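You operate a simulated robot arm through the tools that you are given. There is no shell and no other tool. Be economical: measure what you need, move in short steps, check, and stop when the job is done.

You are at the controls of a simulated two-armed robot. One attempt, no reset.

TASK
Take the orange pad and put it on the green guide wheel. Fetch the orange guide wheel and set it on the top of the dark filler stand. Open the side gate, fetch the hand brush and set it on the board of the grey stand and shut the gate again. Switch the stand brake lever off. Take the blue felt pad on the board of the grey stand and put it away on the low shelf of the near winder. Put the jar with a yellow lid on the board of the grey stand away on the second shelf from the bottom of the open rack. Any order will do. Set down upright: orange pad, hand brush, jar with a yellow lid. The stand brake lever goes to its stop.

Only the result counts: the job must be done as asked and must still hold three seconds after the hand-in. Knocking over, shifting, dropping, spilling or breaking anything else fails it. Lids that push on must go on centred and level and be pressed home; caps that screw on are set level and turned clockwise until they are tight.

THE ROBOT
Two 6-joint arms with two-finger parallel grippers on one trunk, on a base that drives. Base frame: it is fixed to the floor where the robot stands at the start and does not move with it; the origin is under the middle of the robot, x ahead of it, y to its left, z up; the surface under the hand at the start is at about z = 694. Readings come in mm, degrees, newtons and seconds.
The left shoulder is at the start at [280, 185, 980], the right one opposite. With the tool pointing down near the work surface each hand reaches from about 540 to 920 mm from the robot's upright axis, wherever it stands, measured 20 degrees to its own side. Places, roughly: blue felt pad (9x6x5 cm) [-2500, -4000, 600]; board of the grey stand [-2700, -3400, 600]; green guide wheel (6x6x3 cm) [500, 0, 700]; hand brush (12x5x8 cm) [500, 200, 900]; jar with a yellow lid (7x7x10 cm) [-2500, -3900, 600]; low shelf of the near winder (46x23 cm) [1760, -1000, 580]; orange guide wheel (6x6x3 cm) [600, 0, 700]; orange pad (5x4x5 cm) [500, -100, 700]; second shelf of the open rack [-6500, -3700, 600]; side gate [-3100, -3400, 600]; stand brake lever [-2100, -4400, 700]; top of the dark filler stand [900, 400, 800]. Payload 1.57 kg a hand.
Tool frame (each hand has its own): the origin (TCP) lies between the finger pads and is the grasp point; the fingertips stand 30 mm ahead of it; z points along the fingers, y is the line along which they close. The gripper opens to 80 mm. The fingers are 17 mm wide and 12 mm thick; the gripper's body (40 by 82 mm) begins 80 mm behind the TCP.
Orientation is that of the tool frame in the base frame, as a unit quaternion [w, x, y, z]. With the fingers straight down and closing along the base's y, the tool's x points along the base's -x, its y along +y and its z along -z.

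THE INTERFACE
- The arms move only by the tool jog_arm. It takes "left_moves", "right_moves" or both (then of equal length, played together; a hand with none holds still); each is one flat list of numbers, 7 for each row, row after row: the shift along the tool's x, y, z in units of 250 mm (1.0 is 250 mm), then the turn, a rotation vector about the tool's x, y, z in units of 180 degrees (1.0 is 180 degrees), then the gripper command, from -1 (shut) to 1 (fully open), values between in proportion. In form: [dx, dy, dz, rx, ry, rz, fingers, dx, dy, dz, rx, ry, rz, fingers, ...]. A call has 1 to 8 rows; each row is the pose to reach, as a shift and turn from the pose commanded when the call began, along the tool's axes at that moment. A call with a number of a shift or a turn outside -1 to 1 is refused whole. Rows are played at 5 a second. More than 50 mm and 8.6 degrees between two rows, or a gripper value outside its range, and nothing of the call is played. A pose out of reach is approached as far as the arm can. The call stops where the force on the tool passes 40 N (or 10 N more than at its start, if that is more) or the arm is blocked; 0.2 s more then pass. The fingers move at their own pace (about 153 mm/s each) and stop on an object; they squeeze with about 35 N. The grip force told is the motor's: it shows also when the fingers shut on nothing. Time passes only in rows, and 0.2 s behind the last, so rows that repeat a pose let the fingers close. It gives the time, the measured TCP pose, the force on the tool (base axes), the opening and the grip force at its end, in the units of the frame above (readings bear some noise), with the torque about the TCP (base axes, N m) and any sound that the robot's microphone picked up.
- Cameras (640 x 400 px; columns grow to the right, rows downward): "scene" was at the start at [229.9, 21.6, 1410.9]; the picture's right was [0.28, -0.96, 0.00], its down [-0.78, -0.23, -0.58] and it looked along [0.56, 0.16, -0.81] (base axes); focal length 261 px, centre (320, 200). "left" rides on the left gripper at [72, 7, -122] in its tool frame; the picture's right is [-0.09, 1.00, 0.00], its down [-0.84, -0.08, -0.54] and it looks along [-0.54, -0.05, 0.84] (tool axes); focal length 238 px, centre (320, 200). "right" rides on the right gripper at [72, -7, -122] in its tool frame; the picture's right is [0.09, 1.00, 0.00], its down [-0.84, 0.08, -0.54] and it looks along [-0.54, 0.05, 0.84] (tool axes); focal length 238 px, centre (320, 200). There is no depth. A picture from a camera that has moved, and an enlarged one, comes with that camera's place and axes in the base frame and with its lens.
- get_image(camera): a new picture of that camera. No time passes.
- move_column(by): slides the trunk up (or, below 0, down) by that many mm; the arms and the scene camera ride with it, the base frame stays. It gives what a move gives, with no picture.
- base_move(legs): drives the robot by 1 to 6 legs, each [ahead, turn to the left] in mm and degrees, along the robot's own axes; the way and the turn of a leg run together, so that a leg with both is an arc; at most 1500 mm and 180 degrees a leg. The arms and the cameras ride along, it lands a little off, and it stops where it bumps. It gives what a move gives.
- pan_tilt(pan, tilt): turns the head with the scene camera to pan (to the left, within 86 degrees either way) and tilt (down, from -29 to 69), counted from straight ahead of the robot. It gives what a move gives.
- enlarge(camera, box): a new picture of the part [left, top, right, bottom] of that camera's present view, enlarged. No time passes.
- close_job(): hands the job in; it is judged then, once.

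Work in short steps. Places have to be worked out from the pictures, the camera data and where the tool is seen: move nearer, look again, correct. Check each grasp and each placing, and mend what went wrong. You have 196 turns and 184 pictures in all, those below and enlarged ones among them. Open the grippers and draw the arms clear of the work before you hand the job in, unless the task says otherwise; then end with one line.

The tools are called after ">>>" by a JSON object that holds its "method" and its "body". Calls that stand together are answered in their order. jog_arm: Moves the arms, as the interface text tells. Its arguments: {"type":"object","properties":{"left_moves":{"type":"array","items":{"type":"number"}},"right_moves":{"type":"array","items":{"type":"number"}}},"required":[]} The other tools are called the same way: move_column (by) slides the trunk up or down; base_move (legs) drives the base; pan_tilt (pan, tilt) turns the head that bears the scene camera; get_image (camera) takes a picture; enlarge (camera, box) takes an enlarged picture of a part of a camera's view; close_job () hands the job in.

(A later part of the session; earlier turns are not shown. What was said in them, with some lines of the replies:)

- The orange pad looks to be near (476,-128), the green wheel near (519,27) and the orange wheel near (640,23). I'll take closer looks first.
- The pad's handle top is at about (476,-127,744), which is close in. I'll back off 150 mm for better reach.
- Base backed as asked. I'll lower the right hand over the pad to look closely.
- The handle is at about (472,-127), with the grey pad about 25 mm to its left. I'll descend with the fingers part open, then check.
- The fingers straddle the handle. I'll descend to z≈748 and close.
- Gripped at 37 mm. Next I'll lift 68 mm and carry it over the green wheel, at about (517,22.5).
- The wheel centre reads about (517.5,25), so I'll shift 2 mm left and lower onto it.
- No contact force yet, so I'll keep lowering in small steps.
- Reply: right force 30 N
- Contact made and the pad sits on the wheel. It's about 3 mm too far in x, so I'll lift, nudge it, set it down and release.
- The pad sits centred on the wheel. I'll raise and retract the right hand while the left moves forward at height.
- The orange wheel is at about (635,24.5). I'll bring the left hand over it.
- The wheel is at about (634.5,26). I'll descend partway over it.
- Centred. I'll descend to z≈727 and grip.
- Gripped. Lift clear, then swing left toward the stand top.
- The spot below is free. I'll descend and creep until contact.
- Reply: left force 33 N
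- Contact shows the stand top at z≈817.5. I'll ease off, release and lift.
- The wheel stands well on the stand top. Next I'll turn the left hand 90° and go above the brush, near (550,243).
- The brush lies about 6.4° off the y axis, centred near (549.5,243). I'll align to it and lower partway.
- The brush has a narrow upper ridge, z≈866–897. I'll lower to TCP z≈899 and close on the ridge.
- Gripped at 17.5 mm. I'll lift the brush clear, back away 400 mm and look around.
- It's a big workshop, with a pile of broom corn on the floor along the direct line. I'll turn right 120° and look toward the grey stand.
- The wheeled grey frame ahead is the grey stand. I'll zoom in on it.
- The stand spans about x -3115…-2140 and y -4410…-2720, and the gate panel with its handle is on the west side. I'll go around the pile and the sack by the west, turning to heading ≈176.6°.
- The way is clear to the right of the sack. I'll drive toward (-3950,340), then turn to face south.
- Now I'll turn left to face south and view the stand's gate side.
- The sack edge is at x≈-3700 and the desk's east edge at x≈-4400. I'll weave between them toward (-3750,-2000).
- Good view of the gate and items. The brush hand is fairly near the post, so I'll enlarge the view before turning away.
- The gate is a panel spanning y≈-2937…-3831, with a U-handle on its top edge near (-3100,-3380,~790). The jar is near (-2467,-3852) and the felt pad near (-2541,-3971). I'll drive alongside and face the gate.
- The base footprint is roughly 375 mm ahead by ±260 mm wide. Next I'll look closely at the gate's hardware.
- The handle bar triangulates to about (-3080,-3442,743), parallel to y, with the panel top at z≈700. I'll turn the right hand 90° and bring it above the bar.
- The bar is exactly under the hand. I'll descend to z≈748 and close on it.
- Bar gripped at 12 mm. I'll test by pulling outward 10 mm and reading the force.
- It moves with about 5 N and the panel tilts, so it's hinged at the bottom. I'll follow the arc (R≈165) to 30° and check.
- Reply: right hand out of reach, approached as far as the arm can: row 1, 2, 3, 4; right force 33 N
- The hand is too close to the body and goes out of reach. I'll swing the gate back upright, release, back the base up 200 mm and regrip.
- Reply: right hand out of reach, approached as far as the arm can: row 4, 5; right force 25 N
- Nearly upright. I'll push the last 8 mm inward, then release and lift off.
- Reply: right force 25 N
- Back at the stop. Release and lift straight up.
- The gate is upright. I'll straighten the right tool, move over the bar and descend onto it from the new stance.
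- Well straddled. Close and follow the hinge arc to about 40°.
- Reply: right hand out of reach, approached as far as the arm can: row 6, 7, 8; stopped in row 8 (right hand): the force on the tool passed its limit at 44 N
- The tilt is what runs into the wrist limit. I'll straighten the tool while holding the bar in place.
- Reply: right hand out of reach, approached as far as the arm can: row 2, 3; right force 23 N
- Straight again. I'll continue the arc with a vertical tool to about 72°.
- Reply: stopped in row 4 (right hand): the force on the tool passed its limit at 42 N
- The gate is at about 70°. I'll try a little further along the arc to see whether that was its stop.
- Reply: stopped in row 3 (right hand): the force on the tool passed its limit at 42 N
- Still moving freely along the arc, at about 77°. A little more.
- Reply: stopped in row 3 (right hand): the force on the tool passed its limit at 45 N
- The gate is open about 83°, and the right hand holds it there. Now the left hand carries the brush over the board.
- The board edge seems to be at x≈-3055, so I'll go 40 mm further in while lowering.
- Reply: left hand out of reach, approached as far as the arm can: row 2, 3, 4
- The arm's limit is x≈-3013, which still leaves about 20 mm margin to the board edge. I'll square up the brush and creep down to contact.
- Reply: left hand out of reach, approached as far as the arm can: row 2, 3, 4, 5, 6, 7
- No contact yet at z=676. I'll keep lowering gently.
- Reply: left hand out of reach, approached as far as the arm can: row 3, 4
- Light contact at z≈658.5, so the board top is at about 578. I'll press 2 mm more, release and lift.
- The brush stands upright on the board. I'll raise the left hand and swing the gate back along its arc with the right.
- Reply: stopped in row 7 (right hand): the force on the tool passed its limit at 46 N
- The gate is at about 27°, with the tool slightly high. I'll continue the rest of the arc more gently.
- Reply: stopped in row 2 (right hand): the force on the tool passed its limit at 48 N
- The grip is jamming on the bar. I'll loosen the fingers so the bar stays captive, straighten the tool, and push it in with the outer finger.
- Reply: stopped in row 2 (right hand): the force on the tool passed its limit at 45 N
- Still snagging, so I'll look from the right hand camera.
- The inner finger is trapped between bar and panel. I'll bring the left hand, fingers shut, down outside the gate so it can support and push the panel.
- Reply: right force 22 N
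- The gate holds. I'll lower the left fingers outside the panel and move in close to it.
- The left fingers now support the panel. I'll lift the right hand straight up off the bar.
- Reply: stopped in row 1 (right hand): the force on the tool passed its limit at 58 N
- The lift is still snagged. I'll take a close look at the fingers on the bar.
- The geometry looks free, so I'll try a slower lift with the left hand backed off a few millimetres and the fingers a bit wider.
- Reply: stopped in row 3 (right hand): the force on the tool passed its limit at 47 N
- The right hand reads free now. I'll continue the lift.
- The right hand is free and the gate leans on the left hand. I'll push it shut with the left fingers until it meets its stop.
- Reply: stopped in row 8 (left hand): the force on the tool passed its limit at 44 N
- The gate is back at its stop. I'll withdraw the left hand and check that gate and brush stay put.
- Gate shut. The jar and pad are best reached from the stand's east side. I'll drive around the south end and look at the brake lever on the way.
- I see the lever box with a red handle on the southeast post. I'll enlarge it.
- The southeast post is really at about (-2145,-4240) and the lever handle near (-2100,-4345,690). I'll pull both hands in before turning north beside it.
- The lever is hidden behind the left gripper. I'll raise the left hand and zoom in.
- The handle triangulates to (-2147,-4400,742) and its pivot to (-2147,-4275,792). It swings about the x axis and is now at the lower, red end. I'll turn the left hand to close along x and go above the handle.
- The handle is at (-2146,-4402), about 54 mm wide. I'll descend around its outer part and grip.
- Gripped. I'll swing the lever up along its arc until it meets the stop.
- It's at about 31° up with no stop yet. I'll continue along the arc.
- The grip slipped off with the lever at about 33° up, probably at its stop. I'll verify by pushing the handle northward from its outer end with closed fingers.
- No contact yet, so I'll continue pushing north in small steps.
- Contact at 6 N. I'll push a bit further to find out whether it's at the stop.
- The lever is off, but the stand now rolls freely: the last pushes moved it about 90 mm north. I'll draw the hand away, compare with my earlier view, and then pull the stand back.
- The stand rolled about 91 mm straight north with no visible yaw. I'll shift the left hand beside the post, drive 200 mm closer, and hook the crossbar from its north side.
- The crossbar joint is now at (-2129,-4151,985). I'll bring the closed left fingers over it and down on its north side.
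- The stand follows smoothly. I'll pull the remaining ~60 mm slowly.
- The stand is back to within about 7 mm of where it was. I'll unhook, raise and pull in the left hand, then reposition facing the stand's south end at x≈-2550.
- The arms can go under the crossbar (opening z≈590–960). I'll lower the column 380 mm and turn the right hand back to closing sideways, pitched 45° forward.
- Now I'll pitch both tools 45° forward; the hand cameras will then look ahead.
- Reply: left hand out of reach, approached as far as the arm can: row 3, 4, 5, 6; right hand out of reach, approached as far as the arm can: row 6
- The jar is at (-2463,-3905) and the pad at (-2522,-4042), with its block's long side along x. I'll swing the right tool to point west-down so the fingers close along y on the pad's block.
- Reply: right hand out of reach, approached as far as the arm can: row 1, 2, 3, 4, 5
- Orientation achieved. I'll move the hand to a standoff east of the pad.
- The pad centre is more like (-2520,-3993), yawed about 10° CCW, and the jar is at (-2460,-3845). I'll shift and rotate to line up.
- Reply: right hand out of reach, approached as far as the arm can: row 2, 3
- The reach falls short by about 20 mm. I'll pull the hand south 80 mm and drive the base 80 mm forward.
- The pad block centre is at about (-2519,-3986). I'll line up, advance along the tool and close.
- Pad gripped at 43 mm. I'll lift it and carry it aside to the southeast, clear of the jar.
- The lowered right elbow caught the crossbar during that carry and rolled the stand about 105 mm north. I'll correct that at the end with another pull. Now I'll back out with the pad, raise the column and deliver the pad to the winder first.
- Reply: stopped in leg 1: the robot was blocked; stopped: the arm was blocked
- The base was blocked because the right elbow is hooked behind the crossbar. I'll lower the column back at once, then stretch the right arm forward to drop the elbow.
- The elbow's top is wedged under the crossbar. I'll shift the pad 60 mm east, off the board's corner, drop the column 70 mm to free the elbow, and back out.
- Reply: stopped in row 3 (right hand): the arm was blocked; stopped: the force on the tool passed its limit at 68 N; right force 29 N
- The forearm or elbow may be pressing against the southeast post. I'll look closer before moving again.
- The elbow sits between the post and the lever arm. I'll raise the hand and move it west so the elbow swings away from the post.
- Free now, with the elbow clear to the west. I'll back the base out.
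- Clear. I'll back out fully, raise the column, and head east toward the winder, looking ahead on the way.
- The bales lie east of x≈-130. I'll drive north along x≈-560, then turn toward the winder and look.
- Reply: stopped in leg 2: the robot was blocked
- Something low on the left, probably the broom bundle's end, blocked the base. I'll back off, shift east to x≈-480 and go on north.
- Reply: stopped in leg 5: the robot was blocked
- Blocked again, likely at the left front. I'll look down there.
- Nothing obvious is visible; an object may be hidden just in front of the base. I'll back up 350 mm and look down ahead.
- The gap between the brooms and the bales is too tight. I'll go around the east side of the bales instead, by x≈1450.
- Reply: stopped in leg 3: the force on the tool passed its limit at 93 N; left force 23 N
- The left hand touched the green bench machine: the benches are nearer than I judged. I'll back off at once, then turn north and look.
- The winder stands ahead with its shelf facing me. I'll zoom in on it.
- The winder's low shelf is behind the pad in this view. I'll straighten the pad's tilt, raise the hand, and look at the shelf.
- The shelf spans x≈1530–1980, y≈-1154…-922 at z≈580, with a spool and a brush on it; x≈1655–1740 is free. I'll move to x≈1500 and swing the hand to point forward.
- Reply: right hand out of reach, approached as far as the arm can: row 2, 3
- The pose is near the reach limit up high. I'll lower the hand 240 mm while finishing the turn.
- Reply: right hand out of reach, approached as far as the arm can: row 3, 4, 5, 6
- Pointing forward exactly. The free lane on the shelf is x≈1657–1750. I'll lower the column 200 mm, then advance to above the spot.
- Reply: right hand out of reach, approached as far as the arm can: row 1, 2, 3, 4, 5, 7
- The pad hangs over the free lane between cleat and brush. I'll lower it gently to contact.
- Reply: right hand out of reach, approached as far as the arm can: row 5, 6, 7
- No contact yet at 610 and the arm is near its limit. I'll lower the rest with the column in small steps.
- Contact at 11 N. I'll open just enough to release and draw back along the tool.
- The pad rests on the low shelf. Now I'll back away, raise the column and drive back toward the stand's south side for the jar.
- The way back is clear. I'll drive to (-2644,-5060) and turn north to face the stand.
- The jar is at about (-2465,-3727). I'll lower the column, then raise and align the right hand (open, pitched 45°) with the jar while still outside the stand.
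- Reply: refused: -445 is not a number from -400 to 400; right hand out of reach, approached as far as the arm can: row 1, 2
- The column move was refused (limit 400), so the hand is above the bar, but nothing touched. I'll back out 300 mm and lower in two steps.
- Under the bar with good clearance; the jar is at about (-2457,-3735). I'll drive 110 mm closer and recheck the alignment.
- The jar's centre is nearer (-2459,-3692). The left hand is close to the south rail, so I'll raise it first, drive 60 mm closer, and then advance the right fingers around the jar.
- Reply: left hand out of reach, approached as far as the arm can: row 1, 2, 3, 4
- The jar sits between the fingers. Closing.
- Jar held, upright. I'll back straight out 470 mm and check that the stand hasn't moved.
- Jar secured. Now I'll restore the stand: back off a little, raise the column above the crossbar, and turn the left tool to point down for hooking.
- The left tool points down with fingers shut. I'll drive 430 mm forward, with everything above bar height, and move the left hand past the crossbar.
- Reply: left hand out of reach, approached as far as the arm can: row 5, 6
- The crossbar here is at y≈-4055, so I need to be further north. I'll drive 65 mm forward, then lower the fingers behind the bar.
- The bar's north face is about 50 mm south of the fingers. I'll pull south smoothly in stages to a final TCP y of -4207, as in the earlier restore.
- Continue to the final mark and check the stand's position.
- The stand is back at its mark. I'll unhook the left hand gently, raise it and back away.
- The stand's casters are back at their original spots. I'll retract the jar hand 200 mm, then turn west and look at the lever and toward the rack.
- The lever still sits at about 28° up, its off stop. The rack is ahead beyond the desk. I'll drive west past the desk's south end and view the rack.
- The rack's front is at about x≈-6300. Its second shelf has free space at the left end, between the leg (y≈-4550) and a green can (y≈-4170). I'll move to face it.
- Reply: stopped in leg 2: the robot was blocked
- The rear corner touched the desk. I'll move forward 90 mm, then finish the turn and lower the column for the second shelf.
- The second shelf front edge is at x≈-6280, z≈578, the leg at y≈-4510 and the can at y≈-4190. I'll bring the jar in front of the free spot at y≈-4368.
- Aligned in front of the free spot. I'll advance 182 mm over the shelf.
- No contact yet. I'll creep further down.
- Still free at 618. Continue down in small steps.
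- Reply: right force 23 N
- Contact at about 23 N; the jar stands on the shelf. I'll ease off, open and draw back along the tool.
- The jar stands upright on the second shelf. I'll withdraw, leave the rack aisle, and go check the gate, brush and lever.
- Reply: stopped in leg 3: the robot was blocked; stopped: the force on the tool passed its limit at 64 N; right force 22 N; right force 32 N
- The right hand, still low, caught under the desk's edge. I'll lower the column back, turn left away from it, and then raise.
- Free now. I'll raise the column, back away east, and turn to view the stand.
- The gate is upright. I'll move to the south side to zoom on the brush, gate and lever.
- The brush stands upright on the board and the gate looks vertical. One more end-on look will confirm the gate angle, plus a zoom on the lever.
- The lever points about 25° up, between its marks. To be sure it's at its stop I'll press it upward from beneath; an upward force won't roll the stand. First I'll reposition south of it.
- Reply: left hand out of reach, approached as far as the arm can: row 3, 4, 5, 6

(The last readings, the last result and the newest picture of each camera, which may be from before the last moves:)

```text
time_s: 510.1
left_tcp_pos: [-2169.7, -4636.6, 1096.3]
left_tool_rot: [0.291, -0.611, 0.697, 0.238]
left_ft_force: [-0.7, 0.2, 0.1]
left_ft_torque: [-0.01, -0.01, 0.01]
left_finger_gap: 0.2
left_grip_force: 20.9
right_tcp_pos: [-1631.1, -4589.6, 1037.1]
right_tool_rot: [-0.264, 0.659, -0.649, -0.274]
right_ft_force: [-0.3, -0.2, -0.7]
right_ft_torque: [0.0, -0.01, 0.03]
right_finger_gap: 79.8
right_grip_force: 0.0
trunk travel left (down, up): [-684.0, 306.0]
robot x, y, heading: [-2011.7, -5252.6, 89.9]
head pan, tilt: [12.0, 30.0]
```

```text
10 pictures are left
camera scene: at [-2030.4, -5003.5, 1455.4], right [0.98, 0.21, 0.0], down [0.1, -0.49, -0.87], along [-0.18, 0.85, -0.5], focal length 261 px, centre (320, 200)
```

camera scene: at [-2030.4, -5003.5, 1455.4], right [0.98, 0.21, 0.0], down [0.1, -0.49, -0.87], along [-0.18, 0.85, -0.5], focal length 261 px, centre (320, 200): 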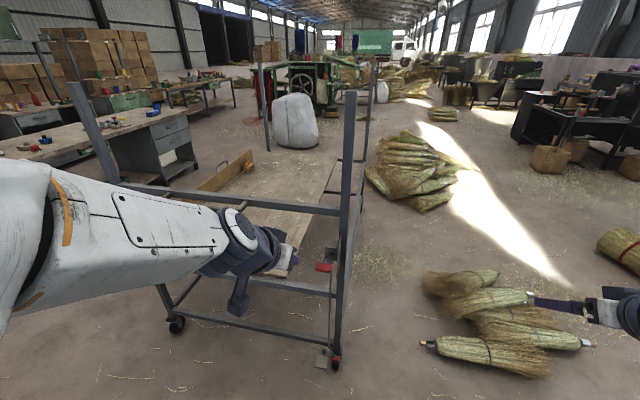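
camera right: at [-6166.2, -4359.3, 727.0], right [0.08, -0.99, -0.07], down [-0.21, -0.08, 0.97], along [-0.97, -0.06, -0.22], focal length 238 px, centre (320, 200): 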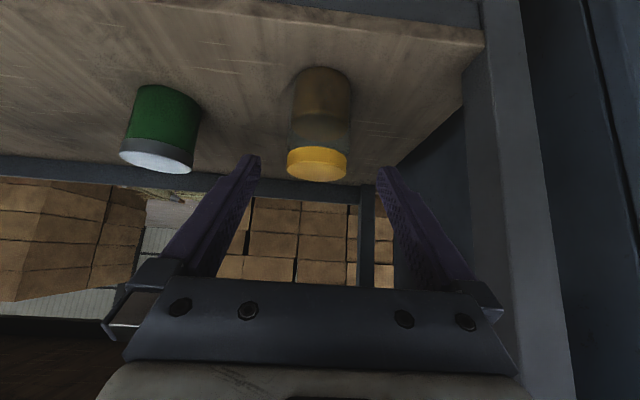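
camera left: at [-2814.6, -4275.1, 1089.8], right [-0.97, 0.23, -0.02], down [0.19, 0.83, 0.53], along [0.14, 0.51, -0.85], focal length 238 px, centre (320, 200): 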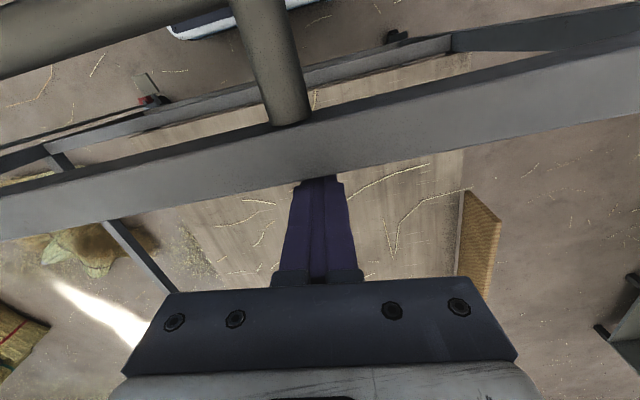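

The handle is at about (-2147,-4393,848). I'll lower the column and bring the closed left fingers beneath its outer end.

>>> {"method": "move_column", "body": {"by": -285}}

>>> {"method": "jog_arm", "body": {"left_moves": [-0.113, 0.003, 0.11, 0, 0, 0, -1, -0.226, 0.007, 0.22, 0, 0, 0, -1, -0.339, 0.01, 0.33, 0, 0, 0, -1, -0.452, 0.014, 0.44, 0, 0, 0, -1, -0.565, 0.017, 0.549, 0, 0, 0, -1]}}

>>> {"method": "get_image", "body": {"camera": "left"}}

```text
time_s: 513.0
left_tcp_pos: [-2169.4, -4635.9, 811.2]
left_tool_rot: [0.291, -0.611, 0.696, 0.239]
left_ft_force: [0.3, 0.5, -0.9]
left_ft_torque: [0.0, -0.02, 0.01]
left_finger_gap: 0.1
left_grip_force: 21.2
right_tcp_pos: [-1631.7, -4590.3, 752.9]
right_tool_rot: [-0.265, 0.659, -0.649, -0.274]
right_ft_force: [0.3, -0.4, 1.1]
right_ft_torque: [-0.01, 0.03, 0.0]
right_finger_gap: 80.2
right_grip_force: 0.1
trunk travel left (down, up): [-399.0, 591.0]
robot x, y, heading: [-2011.1, -5251.3, 90.0]
head pan, tilt: [12.0, 30.0]
```

```text
time_s: 514.2
left_tcp_pos: [-2146.7, -4439.7, 813.3]
left_tool_rot: [0.291, -0.611, 0.696, 0.239]
left_ft_force: [0.0, -0.2, -0.1]
left_ft_torque: [0.0, 0.03, 0.0]
left_finger_gap: 0.0
left_grip_force: 20.8
right_tcp_pos: [-1630.9, -4590.2, 751.1]
right_tool_rot: [-0.265, 0.659, -0.648, -0.275]
right_ft_force: [-0.2, -0.4, -0.1]
right_ft_torque: [0.0, -0.02, 0.0]
right_finger_gap: 79.9
right_grip_force: 0.0
trunk travel left (down, up): [-399.0, 591.0]
robot x, y, heading: [-2011.4, -5252.6, 90.2]
head pan, tilt: [12.0, 30.0]
```

```text
9 pictures are left
camera left: at [-2173.7, -4573.1, 849.8], right [-0.98, 0.2, 0.04], down [0.09, 0.21, 0.97], along [0.19, 0.96, -0.23], focal length 238 px, centre (320, 200)
```

left: 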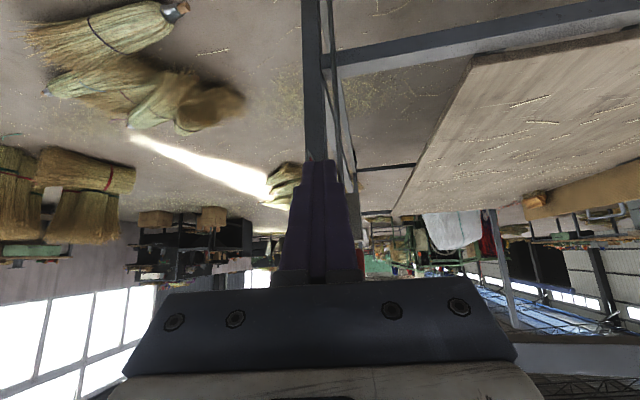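

The fingers are under the handle. I'll raise them in small steps until they press it.

>>> {"method": "jog_arm", "body": {"left_moves": [-0.017, 0, -0.017, 0, 0, 0, -1, -0.034, 0, -0.034, 0, 0, 0, -1, -0.051, 0, -0.051, 0, 0, 0, -1, -0.068, -0.001, -0.07, 0, 0, 0, -1, -0.085, -0.002, -0.087, 0, 0, 0, -1, -0.102, -0.003, -0.104, 0, 0, 0, -1, -0.119, -0.003, -0.121, 0, 0, 0, -1, -0.136, -0.004, -0.138, 0, 0, 0, -1]}}

```text
time_s: 516.0
left_tcp_pos: [-2147.0, -4440.5, 856.2]
left_tool_rot: [0.288, -0.613, 0.697, 0.236]
left_ft_force: [-0.5, -3.1, -10.4]
left_ft_torque: [-0.01, -0.16, 0.01]
left_finger_gap: 0.1
left_grip_force: 21.2
right_tcp_pos: [-1630.7, -4590.1, 752.3]
right_tool_rot: [-0.265, 0.659, -0.649, -0.274]
right_ft_force: [-0.1, 0.5, -0.9]
right_ft_torque: [0.02, -0.03, 0.0]
right_finger_gap: 80.2
right_grip_force: 0.1
trunk travel left (down, up): [-399.0, 591.0]
robot x, y, heading: [-2017.3, -5251.1, 90.2]
head pan, tilt: [12.0, 30.0]
```

Contact at 10 N. I'll press another 10 mm: if the force climbs, the lever is at its stop.

>>> {"method": "jog_arm", "body": {"left_moves": [-0.008, 0, -0.008, 0, 0, 0, -1, -0.016, 0, -0.016, 0, 0, 0, -1, -0.022, 0, -0.022, 0, 0, 0, -1, -0.028, 0, -0.028, 0, 0, 0, -1]}}

```text
time_s: 517.0
left_tcp_pos: [-2146.6, -4442.4, 863.9]
left_tool_rot: [0.284, -0.614, 0.699, 0.233]
left_ft_force: [0.3, -15.0, -26.6]
left_ft_torque: [-0.06, -0.07, 0.02]
left_finger_gap: 0.1
left_grip_force: 20.8
right_tcp_pos: [-1631.3, -4589.5, 750.9]
right_tool_rot: [-0.265, 0.659, -0.648, -0.274]
right_ft_force: [0.3, -0.7, -0.4]
right_ft_torque: [-0.02, -0.01, 0.02]
right_finger_gap: 80.0
right_grip_force: 0.0
trunk travel left (down, up): [-399.0, 591.0]
robot x, y, heading: [-2013.9, -5252.6, 90.1]
head pan, tilt: [12.0, 30.0]
```

The force rose, but with a sideways part that could nudge the stand. I'll stop and look.

>>> {"method": "get_image", "body": {"camera": "scene"}}

>>> {"method": "enlarge", "body": {"camera": "scene", "box": [270, 200, 370, 380]}}

```text
8 pictures are left
camera scene: at [-2030.5, -5003.1, 1170.2], right [0.98, 0.21, 0.0], down [0.1, -0.49, -0.87], along [-0.18, 0.85, -0.5], focal length 261 px, centre (320, 200)
```

scene: 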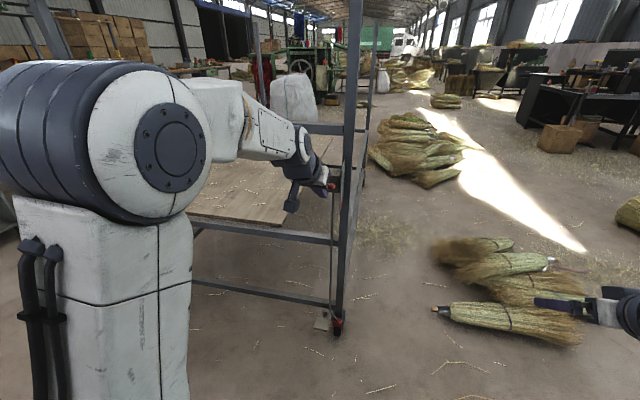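

```text
2.22 times, centred on (320, 290) of scene
camera zoom: at [-2030.5, -5003.1, 1170.2], right [0.98, 0.21, 0.0], down [0.1, -0.49, -0.87], along [-0.18, 0.85, -0.5], focal length 579 px, centre (320, 0)
```

zoom: 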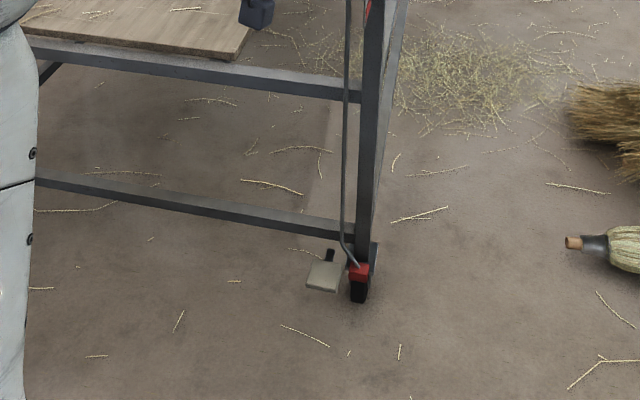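

The stand hasn't moved, and the lever resisted 27 N upward, so it's at its stop. I'll lower the fingers away and back off with both grippers open.

>>> {"method": "jog_arm", "body": {"left_moves": [0.06, 0, 0.06, 0, 0, 0, -1, 0.12, 0, 0.12, 0, 0, 0, -1, 0.18, 0, 0.18, 0, 0, 0, -1, 0.24, 0, 0.12, 0, 0, 0, -1, 0.3, 0, 0.06, 0, 0, 0, -1]}}

>>> {"method": "base_move", "body": {"legs": [[-150, 0]]}}

>>> {"method": "jog_arm", "body": {"left_moves": [0, 0, 0, 0, 0, 0, 1, 0, 0, 0, 0, 0, 0, 1, 0, 0, 0, 0, 0, 0, 1]}}

>>> {"method": "get_image", "body": {"camera": "scene"}}

```text
time_s: 518.2
left_tcp_pos: [-2151.9, -4483.7, 806.7]
left_tool_rot: [0.29, -0.612, 0.695, 0.239]
left_ft_force: [0.6, 0.1, 0.1]
left_ft_torque: [-0.01, 0.0, 0.01]
left_finger_gap: 0.0
left_grip_force: 21.5
right_tcp_pos: [-1631.0, -4589.2, 752.2]
right_tool_rot: [-0.265, 0.659, -0.649, -0.274]
right_ft_force: [0.3, -0.3, 0.0]
right_ft_torque: [-0.01, -0.02, 0.01]
right_finger_gap: 80.3
right_grip_force: 0.1
trunk travel left (down, up): [-399.0, 591.0]
robot x, y, heading: [-2010.1, -5253.1, 90.0]
head pan, tilt: [12.0, 30.0]
```

```text
time_s: 519.3
left_tcp_pos: [-2179.6, -4567.1, 819.4]
left_tool_rot: [0.293, -0.621, 0.681, 0.253]
left_ft_force: [0.0, -0.2, -0.2]
left_ft_torque: [-0.03, -0.02, -0.04]
left_finger_gap: 0.2
left_grip_force: 21.4
right_tcp_pos: [-1656.8, -4652.5, 763.5]
right_tool_rot: [-0.267, 0.668, -0.632, -0.287]
right_ft_force: [-1.5, -0.2, 0.4]
right_ft_torque: [-0.04, -0.04, -0.04]
right_finger_gap: 79.9
right_grip_force: 0.0
trunk travel left (down, up): [-399.0, 591.0]
robot x, y, heading: [-2012.0, -5312.7, 93.3]
head pan, tilt: [12.0, 30.0]
stopped in leg 1: the robot was blocked; the commanded pose is now the measured one
```

```text
time_s: 520.1
left_tcp_pos: [-2179.6, -4566.1, 816.7]
left_tool_rot: [0.291, -0.622, 0.682, 0.251]
left_ft_force: [-0.8, 0.1, -0.1]
left_ft_torque: [0.01, 0.01, 0.03]
left_finger_gap: 80.0
left_grip_force: 0.1
right_tcp_pos: [-1656.6, -4652.8, 761.8]
right_tool_rot: [-0.266, 0.669, -0.632, -0.287]
right_ft_force: [0.0, -0.4, 0.6]
right_ft_torque: [-0.01, 0.01, 0.01]
right_finger_gap: 79.9
right_grip_force: 0.1
trunk travel left (down, up): [-399.0, 591.0]
robot x, y, heading: [-2011.9, -5313.4, 93.2]
head pan, tilt: [12.0, 30.0]
```

```text
6 pictures are left
camera scene: at [-2046.5, -5050.5, 1170.8], right [0.96, 0.26, 0.0], down [0.13, -0.49, -0.86], along [-0.23, 0.83, -0.51], focal length 261 px, centre (320, 200)
```

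scene: 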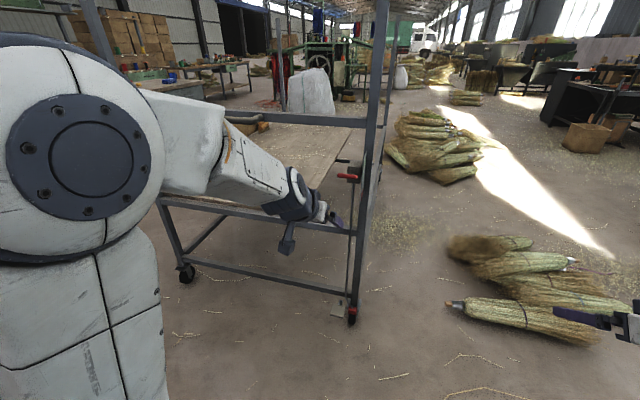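

The rear just touched something behind, so I'll move 40 mm forward off it. Then a last check of lever and gate.

>>> {"method": "base_move", "body": {"legs": [[40, 0]]}}

>>> {"method": "enlarge", "body": {"camera": "scene", "box": [310, 130, 400, 200]}}

>>> {"method": "enlarge", "body": {"camera": "scene", "box": [180, 90, 300, 170]}}

```text
time_s: 521.0
left_tcp_pos: [-2182.2, -4526.2, 816.3]
left_tool_rot: [0.29, -0.623, 0.682, 0.25]
left_ft_force: [0.7, -0.1, -0.3]
left_ft_torque: [-0.01, -0.01, 0.01]
left_finger_gap: 80.3
left_grip_force: 0.1
right_tcp_pos: [-1659.4, -4612.8, 761.4]
right_tool_rot: [-0.265, 0.669, -0.633, -0.286]
right_ft_force: [-0.7, -0.2, 0.1]
right_ft_torque: [0.04, -0.03, 0.03]
right_finger_gap: 80.0
right_grip_force: 0.1
trunk travel left (down, up): [-399.0, 591.0]
robot x, y, heading: [-2014.1, -5276.3, 93.3]
head pan, tilt: [12.0, 30.0]
```

```text
5.71 times, centred on (355, 165) of scene
camera zoom: at [-2047.3, -5026.3, 1170.4], right [0.97, 0.26, 0.0], down [0.13, -0.48, -0.87], along [-0.23, 0.84, -0.5], focal length 1489 px, centre (120, 400)
```

zoom: 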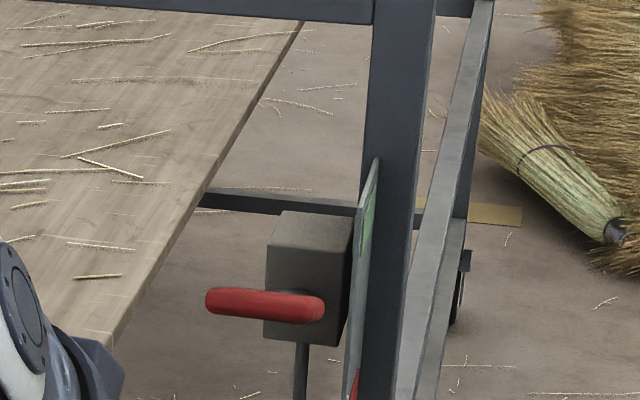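

```text
5.00 times, centred on (240, 130) of scene
camera zoom: at [-2047.3, -5026.3, 1170.4], right [0.97, 0.26, 0.0], down [0.13, -0.48, -0.87], along [-0.23, 0.84, -0.5], focal length 1303 px, centre (720, 550)
```

zoom: 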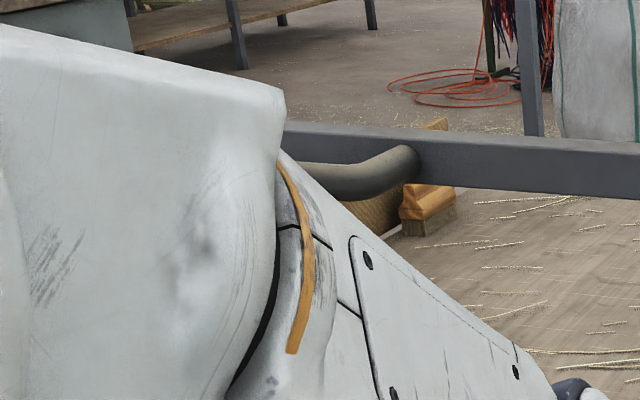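

The lever is up at its stop, the brush is upright, and both grippers are open and clear of the work. I'm handing in.

>>> {"method": "close_job", "body": {}}

```text
The job is handed in.
```

I did all the listed jobs and handed in, but once its brake was off the stand rolled about 90 mm and later about 160 mm. I pulled it back to within about 20 mm by camera estimate. The left hand also hit the green bench machine hard (about 93 N), the right hand pressed up under the desk edge (about 64 N), and the base bumped a few things on the floor; I saw no damage, but did not check the bench machine or those things afterwards.
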